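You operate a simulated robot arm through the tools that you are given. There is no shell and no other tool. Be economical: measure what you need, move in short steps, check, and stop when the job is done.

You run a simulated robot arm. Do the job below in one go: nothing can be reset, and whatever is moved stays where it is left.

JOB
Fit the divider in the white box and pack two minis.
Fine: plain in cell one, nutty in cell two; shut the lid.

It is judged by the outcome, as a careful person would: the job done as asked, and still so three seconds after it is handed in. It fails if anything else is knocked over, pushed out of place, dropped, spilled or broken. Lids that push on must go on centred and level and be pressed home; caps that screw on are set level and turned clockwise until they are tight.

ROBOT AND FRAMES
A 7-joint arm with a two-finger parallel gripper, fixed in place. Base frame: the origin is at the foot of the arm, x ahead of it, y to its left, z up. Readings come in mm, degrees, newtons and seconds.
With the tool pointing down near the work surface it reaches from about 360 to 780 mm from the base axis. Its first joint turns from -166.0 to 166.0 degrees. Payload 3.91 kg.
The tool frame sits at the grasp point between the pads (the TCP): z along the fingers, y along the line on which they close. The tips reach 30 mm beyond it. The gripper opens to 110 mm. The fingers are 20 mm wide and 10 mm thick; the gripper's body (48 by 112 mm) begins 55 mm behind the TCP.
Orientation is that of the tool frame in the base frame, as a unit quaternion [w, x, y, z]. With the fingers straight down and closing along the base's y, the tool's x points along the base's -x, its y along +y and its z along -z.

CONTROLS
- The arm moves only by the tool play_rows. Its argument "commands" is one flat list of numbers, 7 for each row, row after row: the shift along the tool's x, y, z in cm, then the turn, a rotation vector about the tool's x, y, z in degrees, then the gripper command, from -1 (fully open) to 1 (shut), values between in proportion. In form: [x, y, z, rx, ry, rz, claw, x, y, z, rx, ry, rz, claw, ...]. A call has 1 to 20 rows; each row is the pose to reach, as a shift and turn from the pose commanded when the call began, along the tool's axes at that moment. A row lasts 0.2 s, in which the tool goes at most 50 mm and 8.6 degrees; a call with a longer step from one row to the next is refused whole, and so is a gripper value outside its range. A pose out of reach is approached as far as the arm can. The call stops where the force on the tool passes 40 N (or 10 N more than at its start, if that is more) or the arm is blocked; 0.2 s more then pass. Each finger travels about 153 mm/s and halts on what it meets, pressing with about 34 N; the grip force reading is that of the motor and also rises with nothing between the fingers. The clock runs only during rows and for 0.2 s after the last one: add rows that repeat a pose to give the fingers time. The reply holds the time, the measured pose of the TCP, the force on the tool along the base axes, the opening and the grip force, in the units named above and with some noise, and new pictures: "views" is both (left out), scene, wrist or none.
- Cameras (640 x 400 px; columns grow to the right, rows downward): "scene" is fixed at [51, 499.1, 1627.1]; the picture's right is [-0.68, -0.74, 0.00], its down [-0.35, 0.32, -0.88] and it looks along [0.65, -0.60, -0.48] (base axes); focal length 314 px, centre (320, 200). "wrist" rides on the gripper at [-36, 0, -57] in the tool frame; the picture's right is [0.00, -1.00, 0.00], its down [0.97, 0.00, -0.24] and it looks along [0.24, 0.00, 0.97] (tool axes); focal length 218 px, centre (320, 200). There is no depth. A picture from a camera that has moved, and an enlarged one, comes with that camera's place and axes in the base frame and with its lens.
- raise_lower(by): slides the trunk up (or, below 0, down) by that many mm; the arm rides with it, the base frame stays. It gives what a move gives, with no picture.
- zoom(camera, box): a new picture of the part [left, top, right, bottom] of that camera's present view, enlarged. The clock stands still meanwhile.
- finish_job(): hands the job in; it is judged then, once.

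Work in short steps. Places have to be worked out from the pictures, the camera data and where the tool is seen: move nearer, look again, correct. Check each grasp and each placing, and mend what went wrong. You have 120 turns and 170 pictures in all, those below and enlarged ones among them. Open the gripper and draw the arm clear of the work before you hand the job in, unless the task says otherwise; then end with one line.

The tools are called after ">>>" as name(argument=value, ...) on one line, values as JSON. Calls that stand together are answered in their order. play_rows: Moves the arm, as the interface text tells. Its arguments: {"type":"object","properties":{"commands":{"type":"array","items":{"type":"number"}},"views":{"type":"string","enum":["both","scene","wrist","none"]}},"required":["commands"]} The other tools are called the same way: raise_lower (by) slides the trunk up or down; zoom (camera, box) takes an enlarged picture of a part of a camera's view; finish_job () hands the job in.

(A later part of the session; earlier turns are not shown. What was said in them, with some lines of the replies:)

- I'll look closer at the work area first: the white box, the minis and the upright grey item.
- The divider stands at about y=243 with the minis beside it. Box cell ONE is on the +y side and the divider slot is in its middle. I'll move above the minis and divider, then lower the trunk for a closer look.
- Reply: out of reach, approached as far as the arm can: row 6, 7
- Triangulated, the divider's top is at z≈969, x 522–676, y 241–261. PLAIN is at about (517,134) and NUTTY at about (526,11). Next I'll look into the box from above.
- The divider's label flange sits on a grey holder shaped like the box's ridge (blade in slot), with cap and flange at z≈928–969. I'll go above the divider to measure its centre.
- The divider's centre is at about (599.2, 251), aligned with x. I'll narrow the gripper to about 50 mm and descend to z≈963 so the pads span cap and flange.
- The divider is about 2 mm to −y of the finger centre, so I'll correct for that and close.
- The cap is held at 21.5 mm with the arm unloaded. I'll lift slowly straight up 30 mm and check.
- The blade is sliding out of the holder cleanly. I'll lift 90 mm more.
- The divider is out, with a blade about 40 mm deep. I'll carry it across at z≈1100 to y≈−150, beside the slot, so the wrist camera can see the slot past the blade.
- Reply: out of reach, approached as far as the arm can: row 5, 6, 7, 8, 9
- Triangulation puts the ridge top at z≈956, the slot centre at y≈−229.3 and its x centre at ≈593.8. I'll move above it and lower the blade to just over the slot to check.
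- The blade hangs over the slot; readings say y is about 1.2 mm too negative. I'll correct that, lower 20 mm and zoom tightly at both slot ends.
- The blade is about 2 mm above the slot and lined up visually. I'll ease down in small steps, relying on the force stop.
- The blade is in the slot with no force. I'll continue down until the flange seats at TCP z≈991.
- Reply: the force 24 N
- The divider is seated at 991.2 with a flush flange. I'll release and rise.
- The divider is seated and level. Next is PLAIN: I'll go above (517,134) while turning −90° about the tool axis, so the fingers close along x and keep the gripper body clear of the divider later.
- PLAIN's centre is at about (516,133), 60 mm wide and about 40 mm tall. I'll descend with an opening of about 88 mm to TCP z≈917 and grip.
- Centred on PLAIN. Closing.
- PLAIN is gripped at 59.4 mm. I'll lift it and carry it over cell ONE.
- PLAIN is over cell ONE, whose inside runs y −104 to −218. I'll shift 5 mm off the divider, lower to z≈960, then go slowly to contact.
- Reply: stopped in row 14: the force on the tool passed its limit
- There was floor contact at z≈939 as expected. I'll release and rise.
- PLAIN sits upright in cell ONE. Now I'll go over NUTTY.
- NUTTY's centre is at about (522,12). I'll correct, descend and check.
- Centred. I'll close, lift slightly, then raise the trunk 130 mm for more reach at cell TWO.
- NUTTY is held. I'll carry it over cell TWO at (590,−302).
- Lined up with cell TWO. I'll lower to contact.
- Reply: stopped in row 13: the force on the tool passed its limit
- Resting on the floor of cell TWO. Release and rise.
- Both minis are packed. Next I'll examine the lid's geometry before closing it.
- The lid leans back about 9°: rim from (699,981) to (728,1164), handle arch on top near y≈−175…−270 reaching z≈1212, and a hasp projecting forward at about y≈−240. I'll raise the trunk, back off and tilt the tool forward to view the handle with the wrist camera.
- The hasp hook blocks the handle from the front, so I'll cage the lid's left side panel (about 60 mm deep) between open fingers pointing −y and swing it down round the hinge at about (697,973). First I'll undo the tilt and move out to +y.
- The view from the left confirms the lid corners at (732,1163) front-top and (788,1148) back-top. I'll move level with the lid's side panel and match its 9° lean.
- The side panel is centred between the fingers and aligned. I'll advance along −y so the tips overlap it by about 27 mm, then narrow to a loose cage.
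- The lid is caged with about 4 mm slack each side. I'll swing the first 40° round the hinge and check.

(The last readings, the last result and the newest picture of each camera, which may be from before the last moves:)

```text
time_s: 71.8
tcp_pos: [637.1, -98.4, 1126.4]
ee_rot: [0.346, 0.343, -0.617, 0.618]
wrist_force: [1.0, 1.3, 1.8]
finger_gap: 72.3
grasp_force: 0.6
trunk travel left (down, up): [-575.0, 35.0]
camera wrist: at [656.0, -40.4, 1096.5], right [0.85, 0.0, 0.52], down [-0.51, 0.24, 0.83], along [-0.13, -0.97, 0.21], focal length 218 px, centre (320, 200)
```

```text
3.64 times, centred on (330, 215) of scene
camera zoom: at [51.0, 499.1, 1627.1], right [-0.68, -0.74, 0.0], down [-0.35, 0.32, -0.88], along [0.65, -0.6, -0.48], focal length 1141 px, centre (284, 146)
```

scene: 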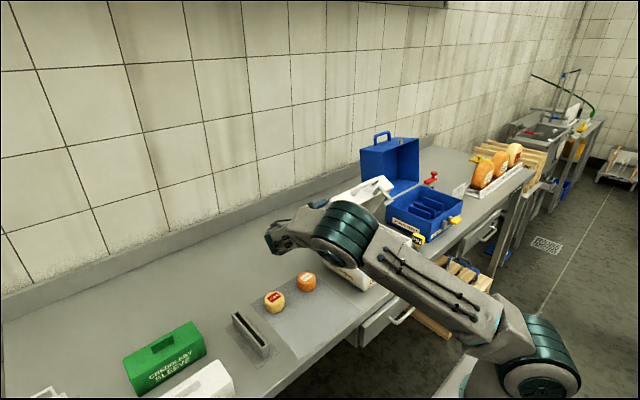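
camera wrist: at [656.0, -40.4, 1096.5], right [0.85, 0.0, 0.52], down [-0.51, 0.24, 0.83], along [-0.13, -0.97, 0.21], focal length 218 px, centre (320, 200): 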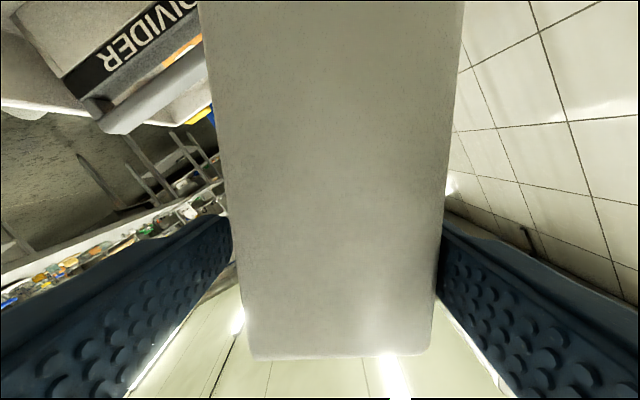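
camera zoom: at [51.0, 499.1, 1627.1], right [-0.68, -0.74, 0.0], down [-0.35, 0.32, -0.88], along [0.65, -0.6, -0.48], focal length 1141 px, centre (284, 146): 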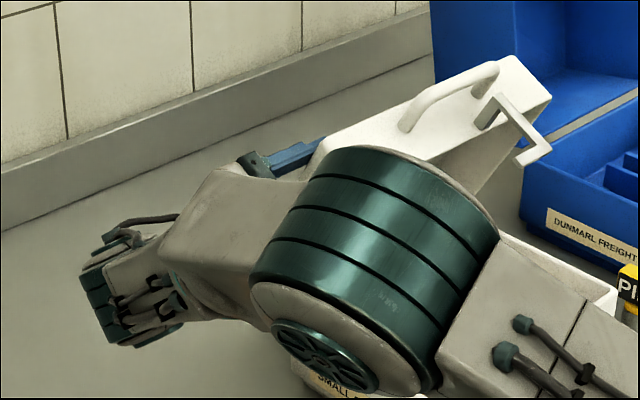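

The lid follows the fingers. I'll swing another 45°, to about 14° short of closed.

>>> play_rows(commands=[0.19, 1.42, 0, 0, 0, 5, -0.3, 0.27, 2.86, 0, 0, 0, 10, -0.3, 0.21, 4.29, 0, 0, 0, 15, -0.3, 0.03, 5.72, 0, 0, 0, 20, -0.3, -0.27, 7.12, 0, 0, 0, 25, -0.3, -0.7, 8.5, 0, 0, 0, 30, -0.3, -1.24, 9.82, 0, 0, 0, 35, -0.3, -1.89, 11.1, 0, 0, 0, 40, -0.3, -2.66, 12.32, 0, 0, 0, 45, -0.3, -2.66, 12.32, 0, 0, 0, 45, -0.3], views="both")

>>> zoom(camera="scene", box=[290, 160, 430, 290])

```text
time_s: 74.0
tcp_pos: [546.3, -98.1, 1039.6]
ee_rot: [0.083, 0.083, -0.701, 0.704]
wrist_force: [-0.5, -0.3, -0.8]
finger_gap: 71.4
grasp_force: 0.1
trunk travel left (down, up): [-575.0, 35.0]
camera wrist: at [580.5, -40.9, 1031.6], right [0.23, 0.0, 0.97], down [-0.94, 0.24, 0.22], along [-0.23, -0.97, 0.06], focal length 218 px, centre (320, 200)
```

scene: 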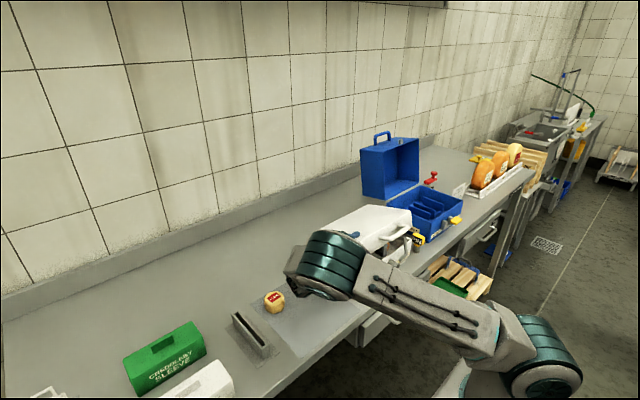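
wrist: 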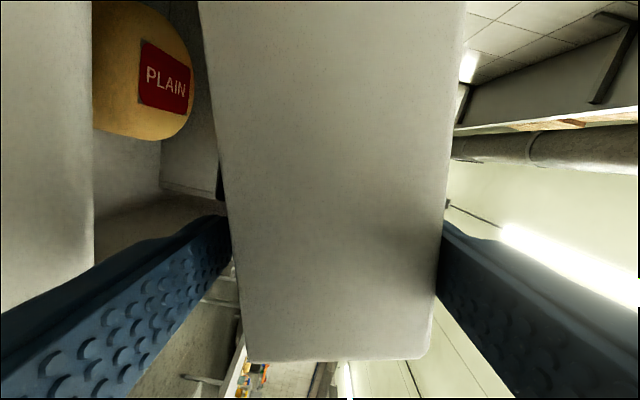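

```text
3.08 times, centred on (360, 225) of scene
camera zoom: at [51.0, 499.1, 1627.1], right [-0.68, -0.74, 0.0], down [-0.35, 0.32, -0.88], along [0.65, -0.6, -0.48], focal length 965 px, centre (197, 123)
```

zoom: 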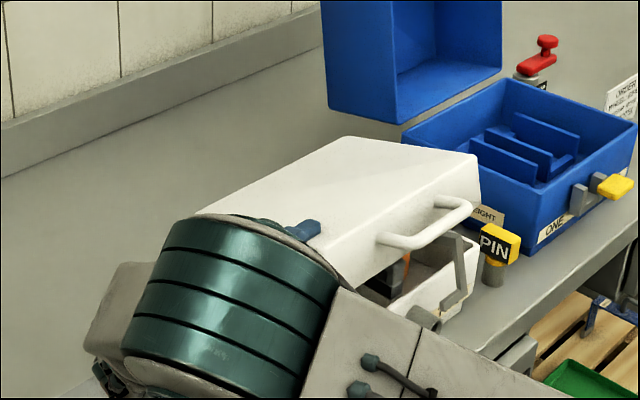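

The lid rests on the lower finger, about 12° from shut. I'll go 5° further, leaving the finger just above the box rim.

>>> play_rows(commands=[0.1, 0.57, 0, 0, 0, 2, -0.3, 0.17, 1.13, 0, 0, 0, 4, -0.3, 0.19, 1.42, 0, 0, 0, 5, -0.3, 0.19, 1.42, 0, 0, 0, 5, -0.3], views="wrist")

>>> zoom(camera="scene", box=[290, 160, 430, 290])

```text
time_s: 75.0
tcp_pos: [541.4, -97.6, 1025.2]
ee_rot: [0.052, 0.052, -0.704, 0.707]
wrist_force: [-0.7, 0.1, 0.4]
finger_gap: 71.6
grasp_force: 0.1
trunk travel left (down, up): [-575.0, 35.0]
camera wrist: at [576.3, -40.7, 1021.3], right [0.15, 0.0, 0.99], down [-0.96, 0.24, 0.14], along [-0.24, -0.97, 0.04], focal length 218 px, centre (320, 200)
```

wrist: 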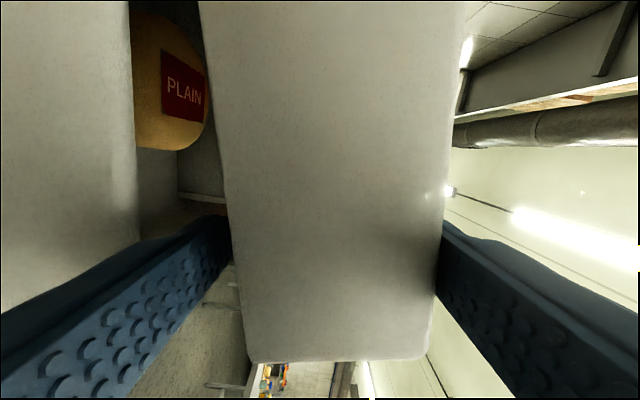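

```text
3.08 times, centred on (360, 225) of scene
camera zoom: at [51.0, 499.1, 1627.1], right [-0.68, -0.74, 0.0], down [-0.35, 0.32, -0.88], along [0.65, -0.6, -0.48], focal length 965 px, centre (197, 123)
```

zoom: 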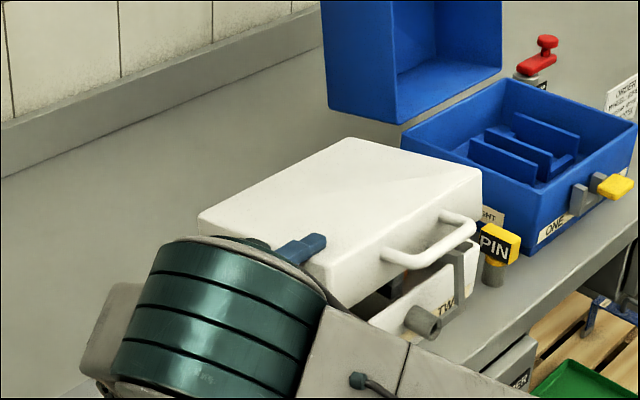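

The finger is about 6 mm above the rim. I'll withdraw along +y so the lid settles the last bit.

>>> play_rows(commands=[0, 0, -1, 0, 0, 0, -0.3, 0, 0, -2, 0, 0, 0, -0.3, 0, 0, -3, 0, 0, 0, -0.3, 0, 0, -4, 0, 0, 0, -0.3, 0, 0, -6, 0, 0, 0, -0.3, 0, 0, -8, 0, 0, 0, -0.3, 0, 0, -8, 0, 0, 0, -0.3], views="both")

>>> zoom(camera="scene", box=[290, 160, 430, 290])

```text
time_s: 76.6
tcp_pos: [541.6, -17.4, 1025.8]
ee_rot: [0.053, 0.051, -0.704, 0.706]
wrist_force: [-0.3, 0.2, 1.2]
finger_gap: 71.4
grasp_force: 0.1
trunk travel left (down, up): [-575.0, 35.0]
camera wrist: at [576.1, 39.3, 1021.4], right [0.15, 0.0, 0.99], down [-0.96, 0.24, 0.14], along [-0.24, -0.97, 0.04], focal length 218 px, centre (320, 200)
```

scene: 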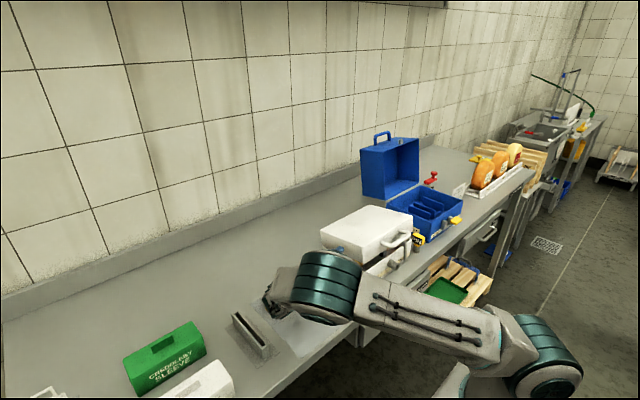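
wrist: 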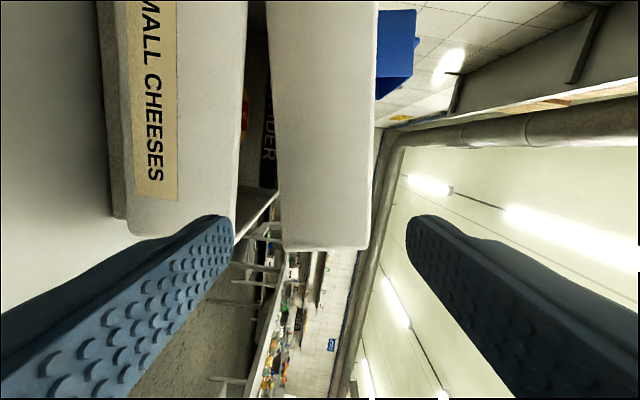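

```text
3.08 times, centred on (360, 225) of scene
camera zoom: at [51.0, 499.1, 1627.1], right [-0.68, -0.74, 0.0], down [-0.35, 0.32, -0.88], along [0.65, -0.6, -0.48], focal length 965 px, centre (197, 123)
```

zoom: 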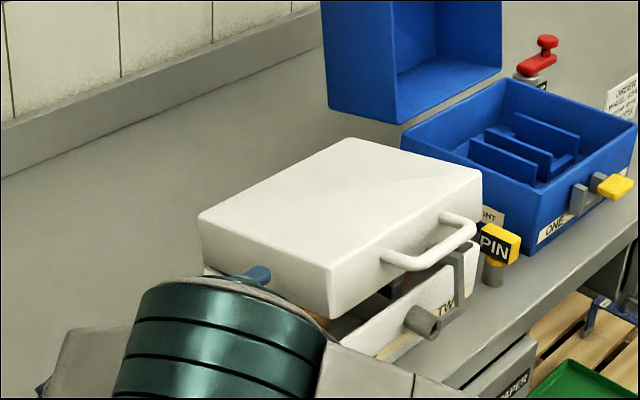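

The hinge has friction, so the lid stays slightly ajar without falling. I'll rise, turn the tool to point down with the fingers shut, and press the lid home from above.

>>> play_rows(commands=[0, -3, -1, 0, 0, 4, -0.3, 0, -7, -2, 0, 0, 8.5, 0.3, 0, -11, -2, 0, 0, 8.5, 1, 0, -15, -2, 0, 0, 8.5, 1, 0, -17, -2, 0, 0, 8.5, 1, 0, -17, -2, 0, 0, 8.5, 1], views="none")

>>> play_rows(commands=[0, 0, 0, -8, 0, 0, 1, 0, 0, 0, -16, 0, 0, 1, 0, 0, 0, -24, 0, 0, 1, 0, 0, 0, -32, 0, 0, 1, 0, 0, 0, -40, 0, 0, 1, 0, 0, 0, -48, 0, 0, 1, 0, 0, 0, -56, 0, 0, 1, 0, 0, 0, -64, 0, 0, 1, 0, 0, 0, -72, 0, 0, 1, 0, 0, 0, -80, 0, 0, 1, 0, 0, 0, -88, 0, 0, 1, 0, 0, 0, -90, 0, 0, 1, 0, 0, 0, -90, 0, 0, 1], views="both")

```text
time_s: 78.0
tcp_pos: [566.7, 1.0, 1194.3]
ee_rot: [0.0, 0.0, -0.706, 0.708]
wrist_force: [0.1, 0.3, 0.0]
finger_gap: 0.0
grasp_force: 33.9
trunk travel left (down, up): [-575.0, 35.0]
```

```text
time_s: 80.8
tcp_pos: [566.1, 1.4, 1194.0]
ee_rot: [0.001, -0.001, 1.0, -0.002]
wrist_force: [0.0, 0.1, 0.2]
finger_gap: 0.0
grasp_force: 34.3
trunk travel left (down, up): [-575.0, 35.0]
camera wrist: at [601.7, 3.2, 1251.7], right [0.0, -1.0, 0.0], down [-0.97, 0.0, 0.24], along [-0.24, 0.0, -0.97], focal length 218 px, centre (320, 200)
```

scene: 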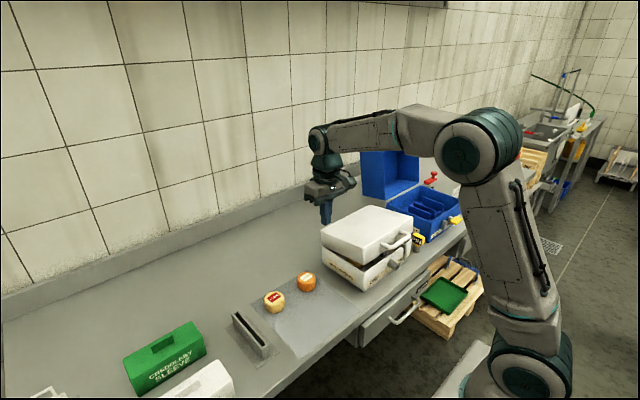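
wrist: 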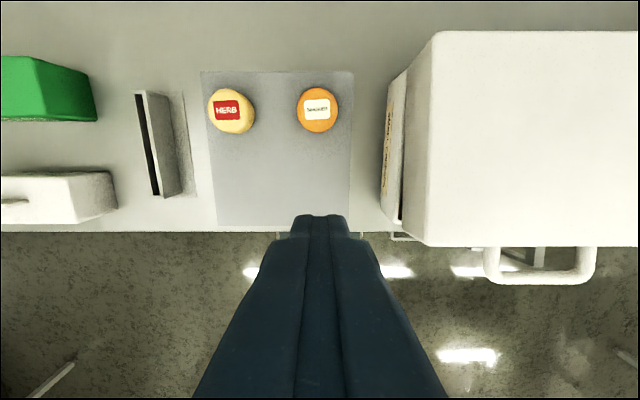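

The other minis are undisturbed. I'll go over the front-centre of the lid and press down gently.

>>> play_rows(commands=[0.5, -3.3, 0, 0, 0, 0, 1, 1, -6.6, 0, 0, 0, 0, 1, 1.5, -9.9, 0, 0, 0, 0, 1, 2, -13.2, 0, 0, 0, 0, 1, 2.5, -16.5, 0, 0, 0, 0, 1, 3.1, -19.8, 1, 0, 0, 0, 1, 3.1, -23.1, 3, 0, 0, 0, 1, 3.1, -23.1, 6, 0, 0, 0, 1, 3.1, -23.1, 9, 0, 0, 0, 1, 3.1, -23.1, 10, 0, 0, 0, 1, 3.1, -23.1, 10.5, 0, 0, 0, 1, 3.1, -23.1, 11, 0, 0, 0, 1, 3.1, -23.1, 11.5, 0, 0, 0, 1, 3.1, -23.1, 12, 0, 0, 0, 1, 3.1, -23.1, 12.4, 0, 0, 0, 1, 3.1, -23.1, 12.7, 0, 0, 0, 1, 3.1, -23.1, 13, 0, 0, 0, 1, 3.1, -23.1, 13.3, 0, 0, 0, 1, 3.1, -23.1, 13.6, 0, 0, 0, 1, 3.1, -23.1, 13.9, 0, 0, 0, 1], views="both")

>>> zoom(camera="scene", box=[290, 160, 430, 290])

```text
time_s: 85.0
tcp_pos: [534.6, -229.8, 1064.4]
ee_rot: [0.006, 0.0, 1.0, -0.004]
wrist_force: [-8.8, 4.1, 18.1]
finger_gap: 0.0
grasp_force: 33.6
trunk travel left (down, up): [-575.0, 35.0]
stopped in row 20: the force on the tool passed its limit (the readings are from after the stop); the commanded pose is now the measured one
camera wrist: at [569.8, -228.2, 1121.2], right [0.0, -1.0, 0.01], down [-0.97, 0.0, 0.23], along [-0.23, -0.01, -0.97], focal length 218 px, centre (320, 200)
```

scene: 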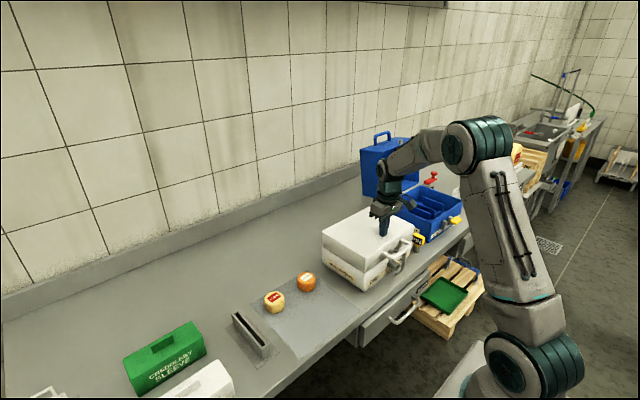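
wrist: 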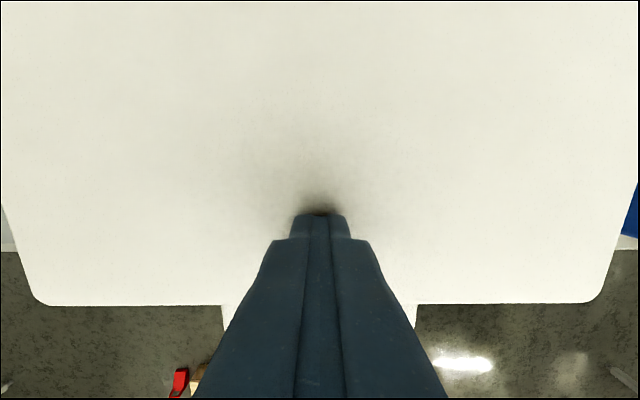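

```text
3.08 times, centred on (360, 225) of scene
camera zoom: at [51.0, 499.1, 1627.1], right [-0.68, -0.74, 0.0], down [-0.35, 0.32, -0.88], along [0.65, -0.6, -0.48], focal length 965 px, centre (197, 123)
```

zoom: 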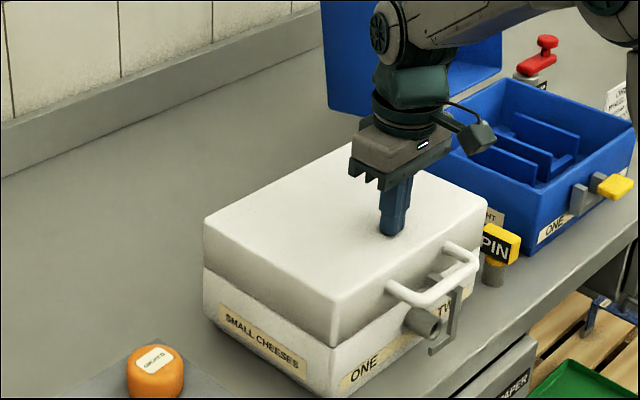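

The lid appears down (tip at z≈1034). I'll press a touch more and inspect the seam.

>>> play_rows(commands=[0, 0, 0.2, 0, 0, 0, 1, 0, 0, 0.4, 0, 0, 0, 1, 0, 0, 0.6, 0, 0, 0, 1, 0, 0, 0.8, 0, 0, 0, 1], views="none")

>>> zoom(camera="scene", box=[330, 210, 410, 280])

```text
time_s: 85.6
tcp_pos: [537.0, -230.4, 1063.8]
ee_rot: [0.009, -0.001, 1.0, -0.006]
wrist_force: [-8.8, 4.2, 16.1]
finger_gap: 0.0
grasp_force: 34.4
trunk travel left (down, up): [-575.0, 35.0]
stopped in row 2: the force on the tool passed its limit (the readings are from after the stop); the commanded pose is now the measured one
```

```text
5.71 times, centred on (370, 245) of scene
camera zoom: at [51.0, 499.1, 1627.1], right [-0.68, -0.74, 0.0], down [-0.35, 0.32, -0.88], along [0.65, -0.6, -0.48], focal length 1793 px, centre (34, -57)
```

zoom: 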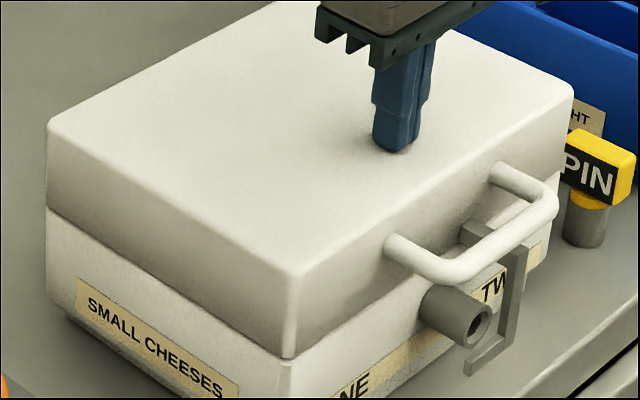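

The lid is hard against the box with an even seam. I'll lift away, open the gripper and confirm it stays shut.

>>> play_rows(commands=[0, 0, -0.5, 0, 0, 0, 1, 0, 0, -3, 0, 0, 0, 1, 0.5, 0, -7, 0, 0, 0, 0.5, 2, 2, -11, 0, 0, 0, 0, 5, 5, -14, 0, 0, 0, -0.5, 8, 8, -16, 0, 0, 0, -1, 11, 11, -16, 0, 0, 0, -1, 13, 14, -16, 0, 0, 0, -1, 13, 17, -16, 0, 0, 0, -1, 13, 17, -16, 0, 0, 0, -1, 13, 17, -16, 0, 0, 0, -1], views="both")

>>> zoom(camera="scene", box=[310, 190, 430, 300])

```text
refused: row 5 steps farther than a row can; nothing moved
```

```text
3.64 times, centred on (370, 245) of scene
camera zoom: at [51.0, 499.1, 1627.1], right [-0.68, -0.74, 0.0], down [-0.35, 0.32, -0.88], along [0.65, -0.6, -0.48], focal length 1141 px, centre (138, 36)
```

zoom: 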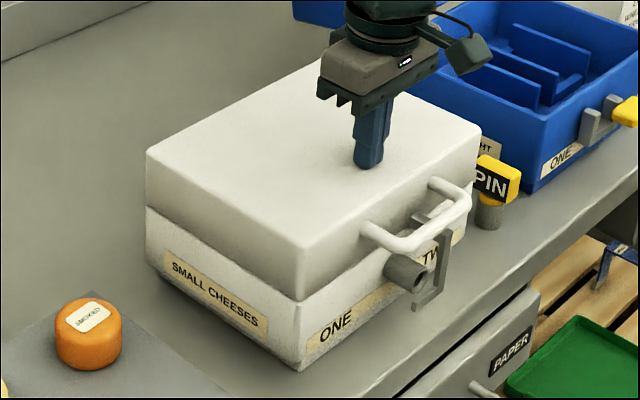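

The step was too large, so I'll use smaller ones.

>>> play_rows(commands=[0, 0, -0.5, 0, 0, 0, 1, 0, 0, -3, 0, 0, 0, 1, 0, 0, -7, 0, 0, 0, 0.5, 0, 0, -11, 0, 0, 0, 0, 2, 2, -13, 0, 0, 0, -0.5, 4, 4, -15, 0, 0, 0, -1, 6, 7, -15, 0, 0, 0, -1, 8, 10, -15, 0, 0, 0, -1, 10, 13, -15, 0, 0, 0, -1, 12, 16, -15, 0, 0, 0, -1, 12, 19, -15, 0, 0, 0, -1, 12, 19, -15, 0, 0, 0, -1], views="both")

>>> zoom(camera="scene", box=[310, 190, 430, 300])

```text
time_s: 88.2
tcp_pos: [415.0, -38.4, 1206.8]
ee_rot: [0.007, 0.0, 1.0, -0.005]
wrist_force: [0.0, -0.6, 0.4]
finger_gap: 110.0
grasp_force: 0.1
trunk travel left (down, up): [-575.0, 35.0]
camera wrist: at [450.2, -38.0, 1264.9], right [0.0, -1.0, 0.01], down [-0.97, 0.0, 0.23], along [-0.23, -0.01, -0.97], focal length 218 px, centre (320, 200)
```

scene: 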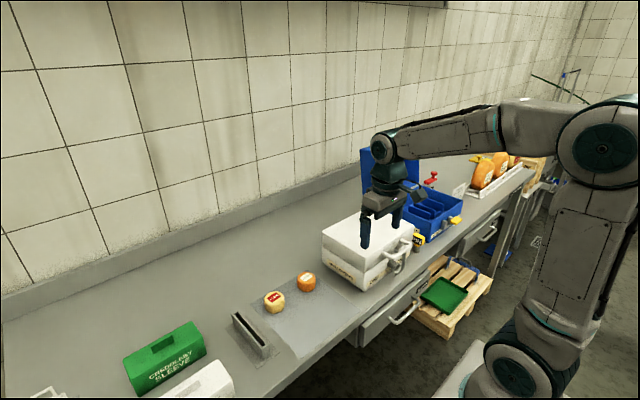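
wrist: 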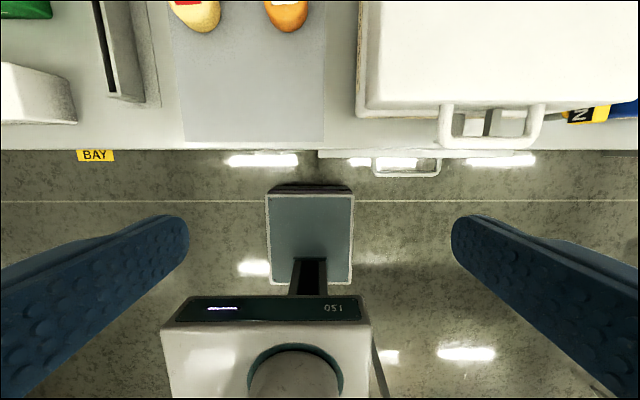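

```text
3.64 times, centred on (370, 245) of scene
camera zoom: at [51.0, 499.1, 1627.1], right [-0.68, -0.74, 0.0], down [-0.35, 0.32, -0.88], along [0.65, -0.6, -0.48], focal length 1141 px, centre (138, 36)
```

zoom: 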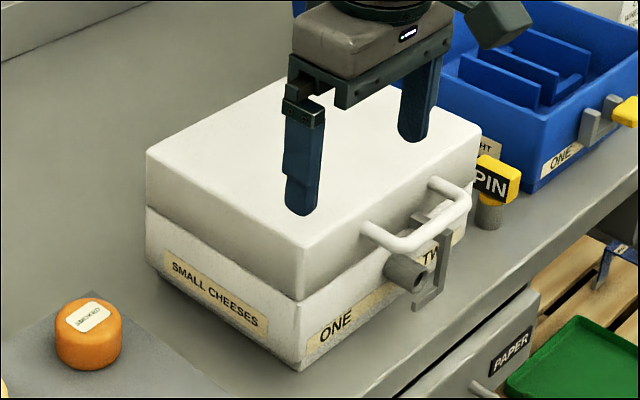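

The lid stays shut with the divider and both minis inside. The gripper is open and clear, and nothing else was disturbed, so I'm handing in.

>>> finish_job()

```text
The job is handed in.
```

The divider is fitted in the white box, with the plain mini in cell one and the nutty mini in cell two. The lid is shut and the job is handed in.
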